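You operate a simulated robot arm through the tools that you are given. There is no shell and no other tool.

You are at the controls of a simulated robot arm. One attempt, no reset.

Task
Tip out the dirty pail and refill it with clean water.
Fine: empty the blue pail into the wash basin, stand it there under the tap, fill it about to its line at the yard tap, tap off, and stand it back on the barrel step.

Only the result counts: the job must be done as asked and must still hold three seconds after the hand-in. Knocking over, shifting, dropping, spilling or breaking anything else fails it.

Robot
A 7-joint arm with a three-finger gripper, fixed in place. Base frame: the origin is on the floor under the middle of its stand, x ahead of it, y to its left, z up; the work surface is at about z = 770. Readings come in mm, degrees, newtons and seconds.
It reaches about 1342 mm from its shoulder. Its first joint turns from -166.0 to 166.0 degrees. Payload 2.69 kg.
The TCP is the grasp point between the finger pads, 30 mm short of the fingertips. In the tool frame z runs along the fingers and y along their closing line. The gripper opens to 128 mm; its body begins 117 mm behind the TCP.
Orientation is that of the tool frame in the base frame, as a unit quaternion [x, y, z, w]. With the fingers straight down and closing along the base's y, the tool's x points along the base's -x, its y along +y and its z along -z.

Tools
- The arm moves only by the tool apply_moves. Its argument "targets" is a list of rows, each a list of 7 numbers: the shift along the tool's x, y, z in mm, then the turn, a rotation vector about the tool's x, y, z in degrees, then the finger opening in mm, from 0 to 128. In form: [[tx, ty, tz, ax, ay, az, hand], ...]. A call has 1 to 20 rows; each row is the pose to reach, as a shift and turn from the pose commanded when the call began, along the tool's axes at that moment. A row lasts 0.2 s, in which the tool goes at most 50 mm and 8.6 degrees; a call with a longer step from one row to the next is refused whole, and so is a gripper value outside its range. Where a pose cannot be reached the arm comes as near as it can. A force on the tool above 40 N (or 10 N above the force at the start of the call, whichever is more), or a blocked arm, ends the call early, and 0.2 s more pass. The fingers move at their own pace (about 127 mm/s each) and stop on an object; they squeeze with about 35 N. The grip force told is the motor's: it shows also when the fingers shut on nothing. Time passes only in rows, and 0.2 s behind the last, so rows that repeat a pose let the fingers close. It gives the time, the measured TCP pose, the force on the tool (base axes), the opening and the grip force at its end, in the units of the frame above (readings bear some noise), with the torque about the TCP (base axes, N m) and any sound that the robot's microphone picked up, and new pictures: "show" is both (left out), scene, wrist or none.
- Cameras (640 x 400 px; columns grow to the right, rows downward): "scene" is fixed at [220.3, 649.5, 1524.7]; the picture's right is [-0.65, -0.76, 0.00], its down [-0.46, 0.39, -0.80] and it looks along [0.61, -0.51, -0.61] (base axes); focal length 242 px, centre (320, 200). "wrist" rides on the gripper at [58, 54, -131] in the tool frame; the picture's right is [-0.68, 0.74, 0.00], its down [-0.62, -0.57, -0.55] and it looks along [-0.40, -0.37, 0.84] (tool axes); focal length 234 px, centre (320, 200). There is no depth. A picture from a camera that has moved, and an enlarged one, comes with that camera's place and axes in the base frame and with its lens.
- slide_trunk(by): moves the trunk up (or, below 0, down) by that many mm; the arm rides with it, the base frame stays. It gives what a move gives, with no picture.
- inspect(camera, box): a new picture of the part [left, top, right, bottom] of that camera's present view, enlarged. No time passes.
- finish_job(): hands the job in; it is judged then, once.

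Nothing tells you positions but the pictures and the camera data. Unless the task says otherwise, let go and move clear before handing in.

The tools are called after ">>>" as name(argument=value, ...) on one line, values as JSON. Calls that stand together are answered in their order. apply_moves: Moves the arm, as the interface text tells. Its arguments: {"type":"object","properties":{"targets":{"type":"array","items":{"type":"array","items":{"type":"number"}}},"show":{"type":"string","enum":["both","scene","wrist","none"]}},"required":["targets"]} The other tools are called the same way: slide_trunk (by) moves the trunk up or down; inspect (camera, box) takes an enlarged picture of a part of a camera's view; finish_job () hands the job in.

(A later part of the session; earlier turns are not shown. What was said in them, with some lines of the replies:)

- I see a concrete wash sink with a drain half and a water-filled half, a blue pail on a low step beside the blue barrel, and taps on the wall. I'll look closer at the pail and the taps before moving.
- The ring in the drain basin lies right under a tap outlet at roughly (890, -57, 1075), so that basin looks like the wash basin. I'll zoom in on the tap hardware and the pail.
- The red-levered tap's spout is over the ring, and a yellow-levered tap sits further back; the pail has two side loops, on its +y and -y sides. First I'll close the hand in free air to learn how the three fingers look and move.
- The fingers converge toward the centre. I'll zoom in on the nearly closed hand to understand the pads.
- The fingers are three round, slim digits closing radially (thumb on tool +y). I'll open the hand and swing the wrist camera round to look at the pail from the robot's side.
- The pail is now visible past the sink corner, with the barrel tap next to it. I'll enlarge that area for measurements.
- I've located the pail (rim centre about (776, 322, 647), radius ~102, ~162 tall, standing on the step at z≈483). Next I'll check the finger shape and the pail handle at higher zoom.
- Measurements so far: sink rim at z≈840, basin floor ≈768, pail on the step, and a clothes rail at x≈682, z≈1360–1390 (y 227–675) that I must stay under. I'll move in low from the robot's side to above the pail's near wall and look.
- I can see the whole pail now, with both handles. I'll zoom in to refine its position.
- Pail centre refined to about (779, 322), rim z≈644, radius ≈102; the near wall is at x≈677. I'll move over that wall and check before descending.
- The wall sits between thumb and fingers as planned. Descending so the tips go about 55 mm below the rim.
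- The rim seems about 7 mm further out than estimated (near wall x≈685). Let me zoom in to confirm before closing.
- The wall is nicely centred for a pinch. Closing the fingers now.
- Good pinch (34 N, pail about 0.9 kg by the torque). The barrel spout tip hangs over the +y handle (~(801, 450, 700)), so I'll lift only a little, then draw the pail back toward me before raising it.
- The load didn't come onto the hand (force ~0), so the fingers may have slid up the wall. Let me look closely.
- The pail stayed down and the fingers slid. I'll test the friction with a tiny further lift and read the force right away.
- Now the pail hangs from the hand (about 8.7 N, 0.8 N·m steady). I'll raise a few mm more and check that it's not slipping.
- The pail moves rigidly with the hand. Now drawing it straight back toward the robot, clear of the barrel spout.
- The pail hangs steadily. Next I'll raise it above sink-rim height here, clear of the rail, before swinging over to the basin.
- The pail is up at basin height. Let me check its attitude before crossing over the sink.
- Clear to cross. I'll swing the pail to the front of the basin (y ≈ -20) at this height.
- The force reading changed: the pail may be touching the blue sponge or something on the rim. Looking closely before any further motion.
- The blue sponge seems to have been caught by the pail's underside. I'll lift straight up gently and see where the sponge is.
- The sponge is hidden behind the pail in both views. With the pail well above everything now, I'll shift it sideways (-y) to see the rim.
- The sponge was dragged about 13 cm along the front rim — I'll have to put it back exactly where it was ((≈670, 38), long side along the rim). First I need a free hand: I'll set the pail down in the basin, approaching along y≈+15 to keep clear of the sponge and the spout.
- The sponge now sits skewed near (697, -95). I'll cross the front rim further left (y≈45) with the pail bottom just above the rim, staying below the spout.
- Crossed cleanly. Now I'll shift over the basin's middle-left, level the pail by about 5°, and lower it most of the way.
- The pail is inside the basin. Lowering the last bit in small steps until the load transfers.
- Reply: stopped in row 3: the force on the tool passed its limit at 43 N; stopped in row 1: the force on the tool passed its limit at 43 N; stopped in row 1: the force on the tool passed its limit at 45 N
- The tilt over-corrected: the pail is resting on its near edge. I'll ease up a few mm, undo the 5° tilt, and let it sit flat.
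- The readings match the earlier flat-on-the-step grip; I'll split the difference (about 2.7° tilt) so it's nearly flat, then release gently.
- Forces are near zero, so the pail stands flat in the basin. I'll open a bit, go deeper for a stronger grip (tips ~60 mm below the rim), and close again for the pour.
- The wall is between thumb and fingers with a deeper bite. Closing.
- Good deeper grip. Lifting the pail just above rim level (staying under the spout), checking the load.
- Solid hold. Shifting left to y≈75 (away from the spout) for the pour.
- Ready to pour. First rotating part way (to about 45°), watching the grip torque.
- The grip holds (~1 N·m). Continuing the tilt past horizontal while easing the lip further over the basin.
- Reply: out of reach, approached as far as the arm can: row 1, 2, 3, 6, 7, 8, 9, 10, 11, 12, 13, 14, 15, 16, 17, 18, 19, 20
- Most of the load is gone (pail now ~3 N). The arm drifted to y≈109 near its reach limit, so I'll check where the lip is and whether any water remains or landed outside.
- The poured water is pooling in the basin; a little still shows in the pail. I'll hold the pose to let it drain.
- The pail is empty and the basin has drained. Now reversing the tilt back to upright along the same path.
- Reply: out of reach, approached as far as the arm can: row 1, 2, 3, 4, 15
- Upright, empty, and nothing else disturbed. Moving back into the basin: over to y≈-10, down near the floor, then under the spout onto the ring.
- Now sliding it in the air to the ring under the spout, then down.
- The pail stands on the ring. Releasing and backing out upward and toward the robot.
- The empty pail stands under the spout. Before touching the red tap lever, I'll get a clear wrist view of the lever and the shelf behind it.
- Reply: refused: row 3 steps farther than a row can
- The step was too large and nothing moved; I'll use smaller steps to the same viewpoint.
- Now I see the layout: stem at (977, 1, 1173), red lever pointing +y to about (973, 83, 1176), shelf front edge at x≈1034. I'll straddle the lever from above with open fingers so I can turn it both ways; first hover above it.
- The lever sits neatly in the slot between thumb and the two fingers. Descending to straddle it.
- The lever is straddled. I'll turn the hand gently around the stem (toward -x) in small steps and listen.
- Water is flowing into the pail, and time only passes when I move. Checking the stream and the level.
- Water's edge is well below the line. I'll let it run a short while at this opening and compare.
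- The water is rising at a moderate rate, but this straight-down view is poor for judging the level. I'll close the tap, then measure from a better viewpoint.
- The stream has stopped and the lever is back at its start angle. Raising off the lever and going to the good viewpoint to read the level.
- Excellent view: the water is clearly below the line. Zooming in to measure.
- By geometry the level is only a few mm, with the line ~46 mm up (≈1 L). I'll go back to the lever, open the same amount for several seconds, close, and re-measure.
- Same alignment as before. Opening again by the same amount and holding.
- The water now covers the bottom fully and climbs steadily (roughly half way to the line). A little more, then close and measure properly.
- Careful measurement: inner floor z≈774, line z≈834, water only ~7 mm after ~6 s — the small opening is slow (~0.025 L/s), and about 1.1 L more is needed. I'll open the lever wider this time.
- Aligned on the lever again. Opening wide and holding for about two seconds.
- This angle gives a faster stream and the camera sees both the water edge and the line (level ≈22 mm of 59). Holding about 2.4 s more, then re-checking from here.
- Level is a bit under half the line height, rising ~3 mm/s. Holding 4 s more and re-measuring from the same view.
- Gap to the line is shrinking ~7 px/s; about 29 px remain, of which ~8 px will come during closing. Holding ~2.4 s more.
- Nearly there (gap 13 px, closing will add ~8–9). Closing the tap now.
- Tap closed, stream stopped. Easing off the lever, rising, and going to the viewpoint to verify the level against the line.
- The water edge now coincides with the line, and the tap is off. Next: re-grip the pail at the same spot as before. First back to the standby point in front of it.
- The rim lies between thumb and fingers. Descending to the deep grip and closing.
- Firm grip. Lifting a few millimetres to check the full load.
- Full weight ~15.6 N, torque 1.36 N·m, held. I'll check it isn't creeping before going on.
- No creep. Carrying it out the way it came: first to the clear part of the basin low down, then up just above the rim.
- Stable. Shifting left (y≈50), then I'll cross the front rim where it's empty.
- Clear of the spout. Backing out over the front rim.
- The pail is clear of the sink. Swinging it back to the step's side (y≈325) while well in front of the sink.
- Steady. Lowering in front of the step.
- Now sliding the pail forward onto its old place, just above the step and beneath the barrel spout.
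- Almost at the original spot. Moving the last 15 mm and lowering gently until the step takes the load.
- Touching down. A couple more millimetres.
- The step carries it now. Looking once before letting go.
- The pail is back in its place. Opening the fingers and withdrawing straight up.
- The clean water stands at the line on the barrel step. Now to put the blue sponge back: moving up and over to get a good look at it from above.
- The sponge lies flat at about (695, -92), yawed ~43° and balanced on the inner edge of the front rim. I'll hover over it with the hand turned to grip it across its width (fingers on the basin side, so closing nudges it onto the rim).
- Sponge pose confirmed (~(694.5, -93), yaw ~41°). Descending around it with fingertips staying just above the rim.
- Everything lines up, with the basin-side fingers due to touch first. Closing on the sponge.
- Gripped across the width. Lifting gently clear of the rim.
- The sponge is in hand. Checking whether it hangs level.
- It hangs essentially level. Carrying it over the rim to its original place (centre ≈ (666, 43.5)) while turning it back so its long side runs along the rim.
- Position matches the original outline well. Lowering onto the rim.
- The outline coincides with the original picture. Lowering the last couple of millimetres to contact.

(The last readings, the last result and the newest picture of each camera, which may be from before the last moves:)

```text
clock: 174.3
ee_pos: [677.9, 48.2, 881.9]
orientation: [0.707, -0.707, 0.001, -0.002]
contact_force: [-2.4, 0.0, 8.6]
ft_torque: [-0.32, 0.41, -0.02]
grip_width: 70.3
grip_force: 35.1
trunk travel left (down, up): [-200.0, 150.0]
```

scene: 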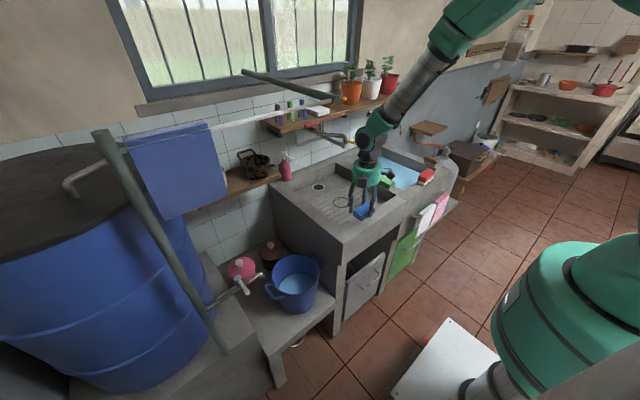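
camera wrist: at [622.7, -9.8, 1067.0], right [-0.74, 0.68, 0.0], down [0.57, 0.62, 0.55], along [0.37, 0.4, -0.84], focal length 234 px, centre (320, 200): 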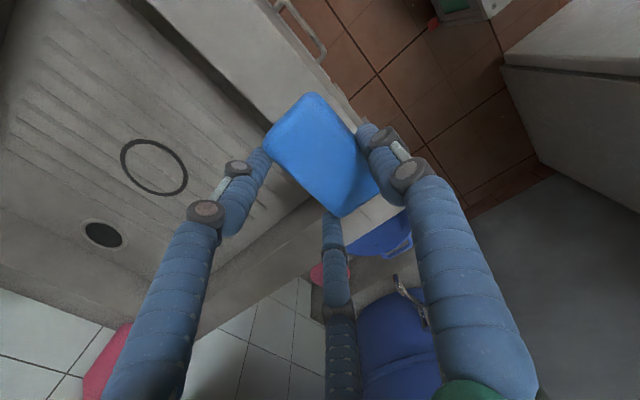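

Contact made. Relieving the pressure a touch and opening the fingers.

>>> apply_moves(targets=[[0, 0, -0.8, 0, 0, 0, 50], [0, 0, -0.8, 0, 0, 0, 50]], show="none")

>>> apply_moves(targets=[[0, 0, 0, 0, 0, 0, 72], [0, 0, 0, 0, 0, 0, 78], [0, 0, 0, 0, 0, 0, 88], [0, 0, 0, 0, 0, 0, 96], [0, 0, 0, 0, 0, 0, 96]], show="both")

>>> inspect(camera="wrist", box=[200, 60, 440, 260])

>>> inspect(camera="scene", box=[320, 170, 480, 300])

```text
clock: 174.9
ee_pos: [677.4, 46.0, 882.3]
orientation: [-0.707, 0.707, -0.001, 0.0]
contact_force: [1.4, 1.3, -1.0]
ft_torque: [-0.03, -0.03, 0.05]
grip_width: 70.4
grip_force: 35.0
trunk travel left (down, up): [-200.0, 150.0]
```

```text
clock: 176.1
ee_pos: [677.5, 48.0, 882.8]
orientation: [-0.707, 0.707, 0.0, 0.001]
contact_force: [0.7, -0.5, -0.2]
ft_torque: [-0.02, 0.05, 0.0]
grip_width: 95.9
grip_force: 0.0
trunk travel left (down, up): [-200.0, 150.0]
camera wrist: at [623.0, -9.9, 1012.7], right [-0.74, 0.68, 0.0], down [0.57, 0.62, 0.55], along [0.37, 0.4, -0.84], focal length 234 px, centre (320, 200)
```

scene: 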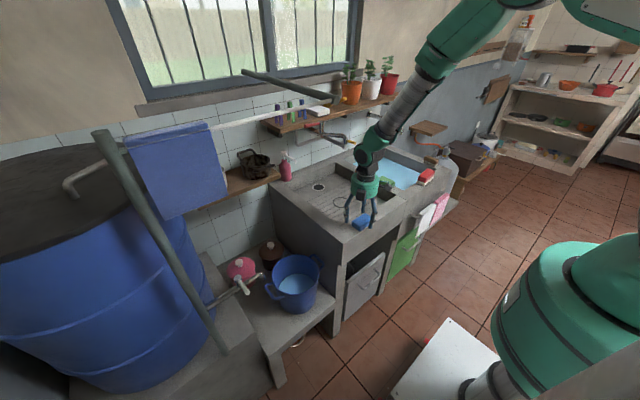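
wrist: 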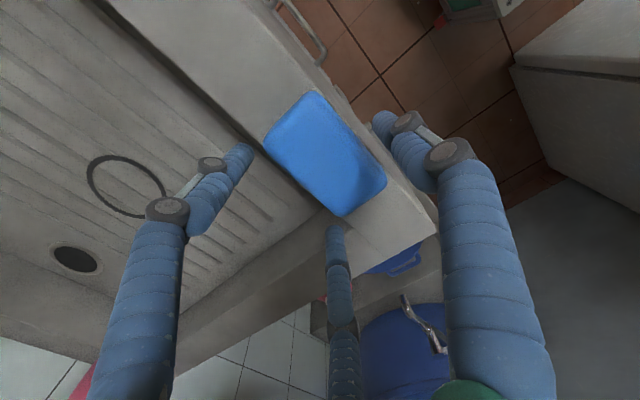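

```text
2.00 times, centred on (320, 160) of wrist
camera zoom: at [623.0, -9.9, 1012.7], right [-0.74, 0.68, 0.0], down [0.57, 0.62, 0.55], along [0.37, 0.4, -0.84], focal length 468 px, centre (320, 280)
```

zoom: 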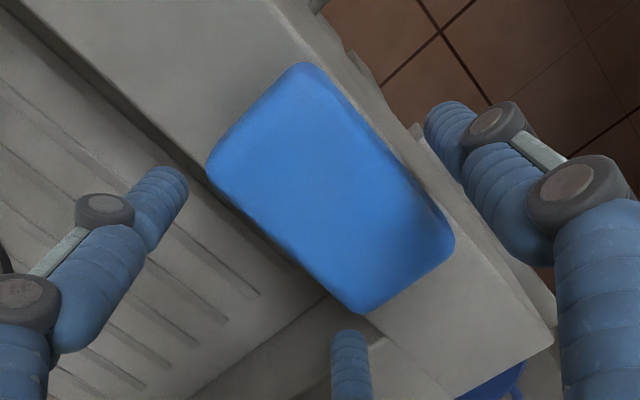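

```text
3.08 times, centred on (400, 235) of scene
camera zoom: at [220.3, 649.5, 1524.7], right [-0.65, -0.76, 0.0], down [-0.46, 0.39, -0.8], along [0.61, -0.51, -0.61], focal length 744 px, centre (74, 92)
```

zoom: 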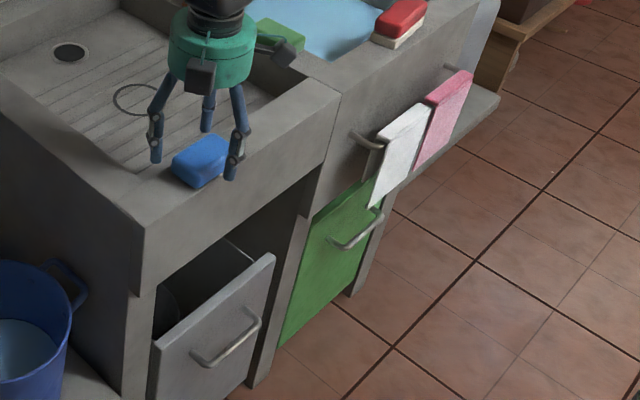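

The sponge lies flat on the rim, long side along it. Withdrawing straight up and comparing with the original view.

>>> apply_moves(targets=[[0, 0, -10, 0, 0, 0, 100], [0, 0, -28, 0, 0, 0, 104], [0, 0, -55, 0, 0, 0, 110], [0, 0, -90, 0, 0, 0, 120], [0, 0, -130, 0, 0, 0, 128], [0, 20, -170, 0, 0, 0, 128], [0, 50, -205, 0, 0, 0, 128], [10, 90, -230, 0, 0, 0, 128], [40, 125, -250, 0, 0, 0, 128], [80, 150, -262, 0, 0, 0, 128], [120, 165, -270, 0, 0, 0, 128], [155, 170, -275, 0, 0, 0, 128], [175, 170, -275, 0, 0, 0, 128], [175, 170, -275, 0, 0, 0, 128]], show="both")

>>> inspect(camera="scene", box=[320, 170, 480, 300])

>>> inspect(camera="scene", box=[260, 80, 460, 205])

>>> inspect(camera="scene", box=[200, 220, 360, 320])

```text
refused: row 9 steps farther than a row can; nothing moved
```

```text
3.08 times, centred on (400, 235) of scene
camera zoom: at [220.3, 649.5, 1524.7], right [-0.65, -0.76, 0.0], down [-0.46, 0.39, -0.8], along [0.61, -0.51, -0.61], focal length 744 px, centre (74, 92)
```

zoom: 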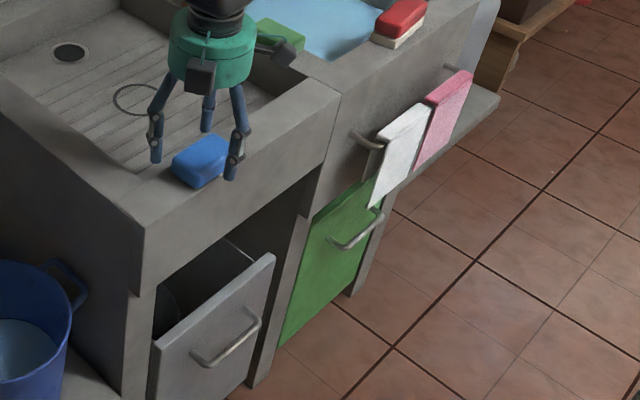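

```text
3.20 times, centred on (360, 142) of scene
camera zoom: at [220.3, 649.5, 1524.7], right [-0.65, -0.76, 0.0], down [-0.46, 0.39, -0.8], along [0.61, -0.51, -0.61], focal length 774 px, centre (192, 384)
```

zoom: 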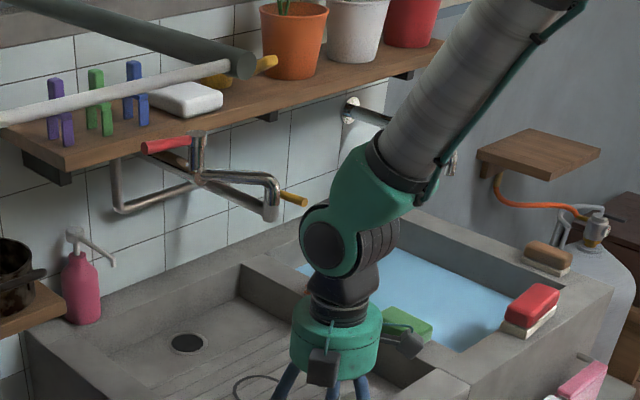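

```text
4.00 times, centred on (280, 270) of scene
camera zoom: at [220.3, 649.5, 1524.7], right [-0.65, -0.76, 0.0], down [-0.46, 0.39, -0.8], along [0.61, -0.51, -0.61], focal length 967 px, centre (480, -80)
```

zoom: 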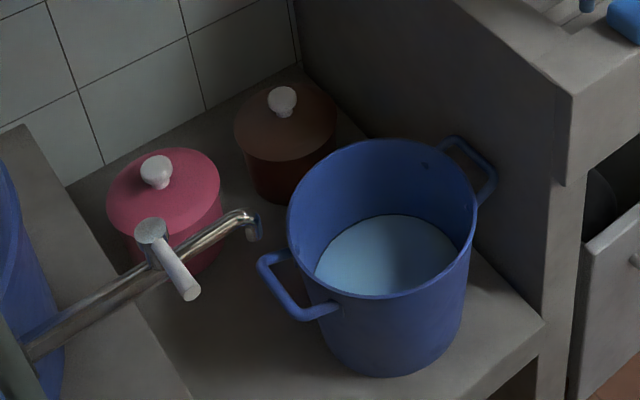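

Step too large in one row; retrying with smaller steps. (Pail, barrel tap and red lever already match the original picture.)

>>> apply_moves(targets=[[0, 0, -10, 0, 0, 0, 100], [0, 0, -28, 0, 0, 0, 104], [0, 0, -55, 0, 0, 0, 110], [0, 0, -90, 0, 0, 0, 120], [0, 0, -130, 0, 0, 0, 128], [0, 18, -165, 0, 0, 0, 128], [0, 45, -195, 0, 0, 0, 128], [10, 80, -220, 0, 0, 0, 128], [32, 110, -240, 0, 0, 0, 128], [62, 135, -255, 0, 0, 0, 128], [95, 155, -265, 0, 0, 0, 128], [130, 166, -272, 0, 0, 0, 128], [160, 170, -275, 0, 0, 0, 128], [175, 170, -275, 0, 0, 0, 128], [175, 170, -275, 0, 0, 0, 128]], show="both")

>>> inspect(camera="scene", box=[320, 170, 480, 300])

>>> inspect(camera="scene", box=[260, 80, 460, 205])

```text
clock: 179.3
ee_pos: [506.4, -129.8, 1156.7]
orientation: [0.708, -0.706, 0.0, 0.0]
contact_force: [-0.7, 0.6, 0.3]
ft_torque: [0.0, -0.03, 0.01]
grip_width: 127.8
grip_force: 0.0
trunk travel left (down, up): [-200.0, 150.0]
camera wrist: at [452.9, -186.0, 1287.4], right [-0.74, 0.68, 0.0], down [0.57, 0.62, 0.55], along [0.37, 0.4, -0.84], focal length 234 px, centre (320, 200)
```

scene: 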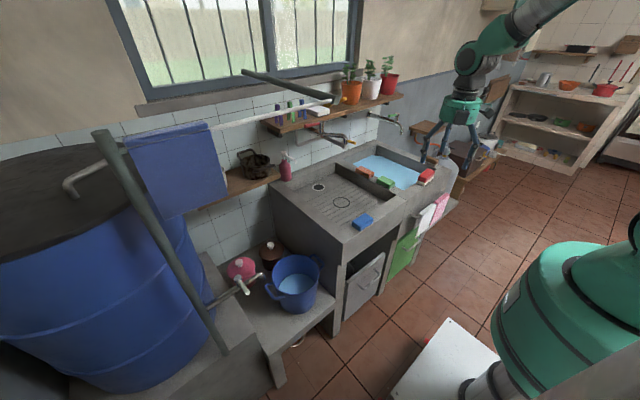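
wrist: 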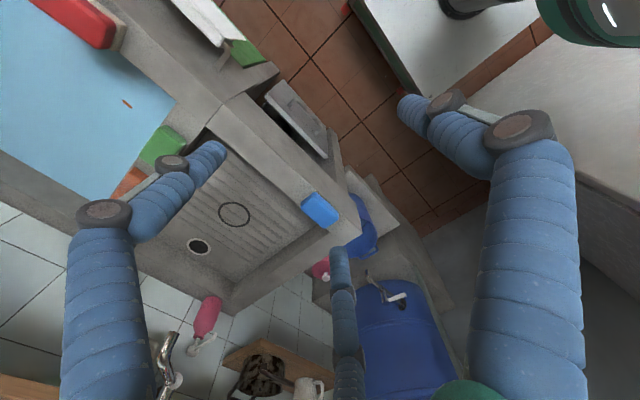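

```text
3.08 times, centred on (400, 235) of scene
camera zoom: at [220.3, 649.5, 1524.7], right [-0.65, -0.76, 0.0], down [-0.46, 0.39, -0.8], along [0.61, -0.51, -0.61], focal length 744 px, centre (74, 92)
```

zoom: 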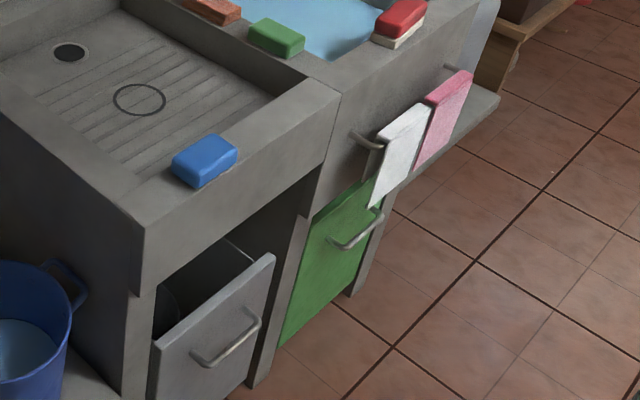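

```text
3.20 times, centred on (360, 142) of scene
camera zoom: at [220.3, 649.5, 1524.7], right [-0.65, -0.76, 0.0], down [-0.46, 0.39, -0.8], along [0.61, -0.51, -0.61], focal length 774 px, centre (192, 384)
```

zoom: 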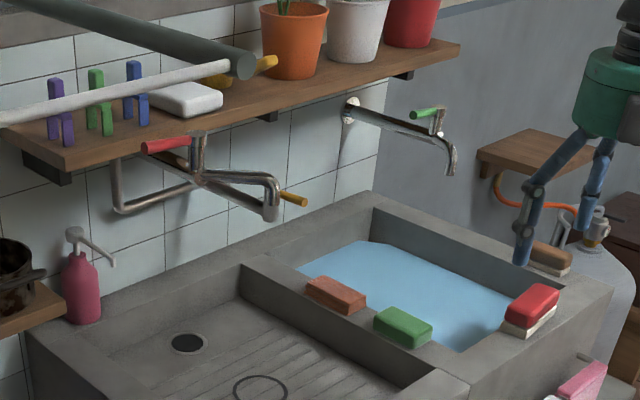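

Looks identical to the original outline. One more check: I'll take the same wrist viewpoint as early on and compare the sponge and surroundings.

>>> apply_moves(targets=[[-15, -2, -15, 0, 0, 0, 128], [-45, -4, -35, 0, 0, 0, 128], [-80, -7, -55, 0, 0, 0, 128], [-115, -10, -75, 0, 0, 0, 128], [-145, -12, -88, 0, 0, 0, 128], [-167.4, -13, -93.6, 0, 0, 0, 128], [-167.4, -13, -93.6, 0, 0, 0, 128]], show="wrist")

>>> inspect(camera="wrist", box=[0, 40, 340, 260])

>>> inspect(camera="wrist", box=[260, 130, 420, 270])

```text
clock: 180.9
ee_pos: [520.8, 41.4, 1251.0]
orientation: [-0.707, 0.707, -0.001, 0.0]
contact_force: [0.5, 0.0, -0.2]
ft_torque: [0.02, -0.01, -0.02]
grip_width: 127.8
grip_force: 0.1
trunk travel left (down, up): [-200.0, 150.0]
camera wrist: at [465.9, -16.7, 1381.5], right [-0.74, 0.68, 0.0], down [0.57, 0.62, 0.55], along [0.37, 0.4, -0.84], focal length 234 px, centre (320, 200)
```

wrist: 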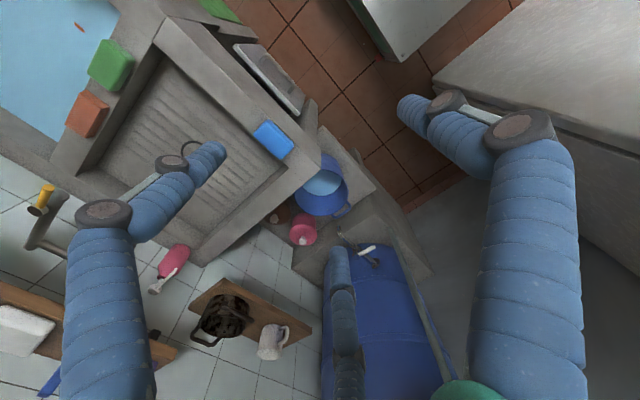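

```text
1.82 times, centred on (170, 150) of wrist
camera zoom: at [465.9, -16.7, 1381.5], right [-0.74, 0.68, 0.0], down [0.57, 0.62, 0.55], along [0.37, 0.4, -0.84], focal length 426 px, centre (593, 291)
```

zoom: 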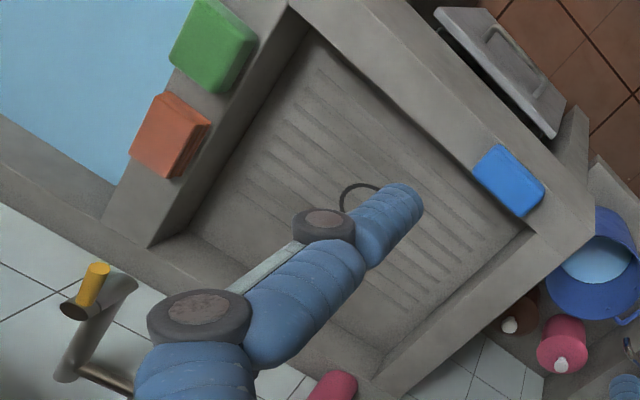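

```text
2.86 times, centred on (340, 200) of wrist
camera zoom: at [465.9, -16.7, 1381.5], right [-0.74, 0.68, 0.0], down [0.57, 0.62, 0.55], along [0.37, 0.4, -0.84], focal length 669 px, centre (263, 200)
```

zoom: 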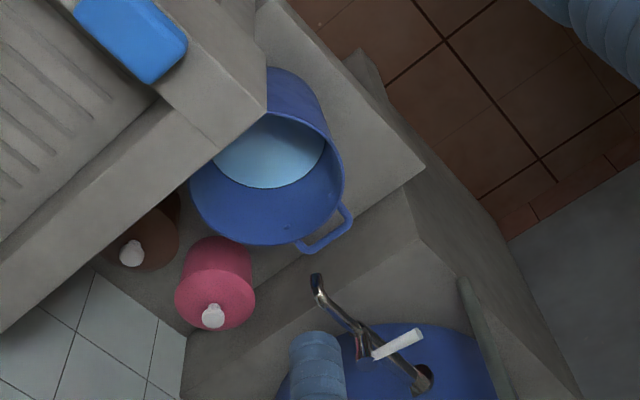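

The pail stands on the barrel step, filled to its line, and the red tap lever is back in its closed position with no stream. The blue sponge, which I had dragged along the rim, is back within a few millimetres of its original spot. The pots, taps and other things look unmoved, and the hand is open and clear, so I'm handing in.

>>> finish_job()

```text
The job is handed in.
```

I emptied the blue pail into the wash basin, refilled it to its line at the red-lever tap and stood it back on the barrel step. The tap is off. The job is handed in; I haven't seen how it was judged.

- **Which tap:** Four taps are in view, and none is labelled as the yard tap. I used the red-lever one because its spout is directly over the ring in the wash basin.
- **Sponge moved:** On the way to the basin, the pail caught the blue sponge on the front rim and dragged it about 13 cm. I put it back at the end. Compared with the early pictures, it now sits about 5 mm from its original spot and lies along the rim as before.
- **Pail position:** The pail stands on the step about 1 cm closer to the robot than at the start.
- **Pouring:** While tipping the pail, the arm reached its limit and drifted toward the left edge of the basin. I saw the water collect in the basin and drain, with none visible on the rim.

The pots, the other taps and the rest of the sink looked unmoved in the last pictures, and the hand was open and clear.
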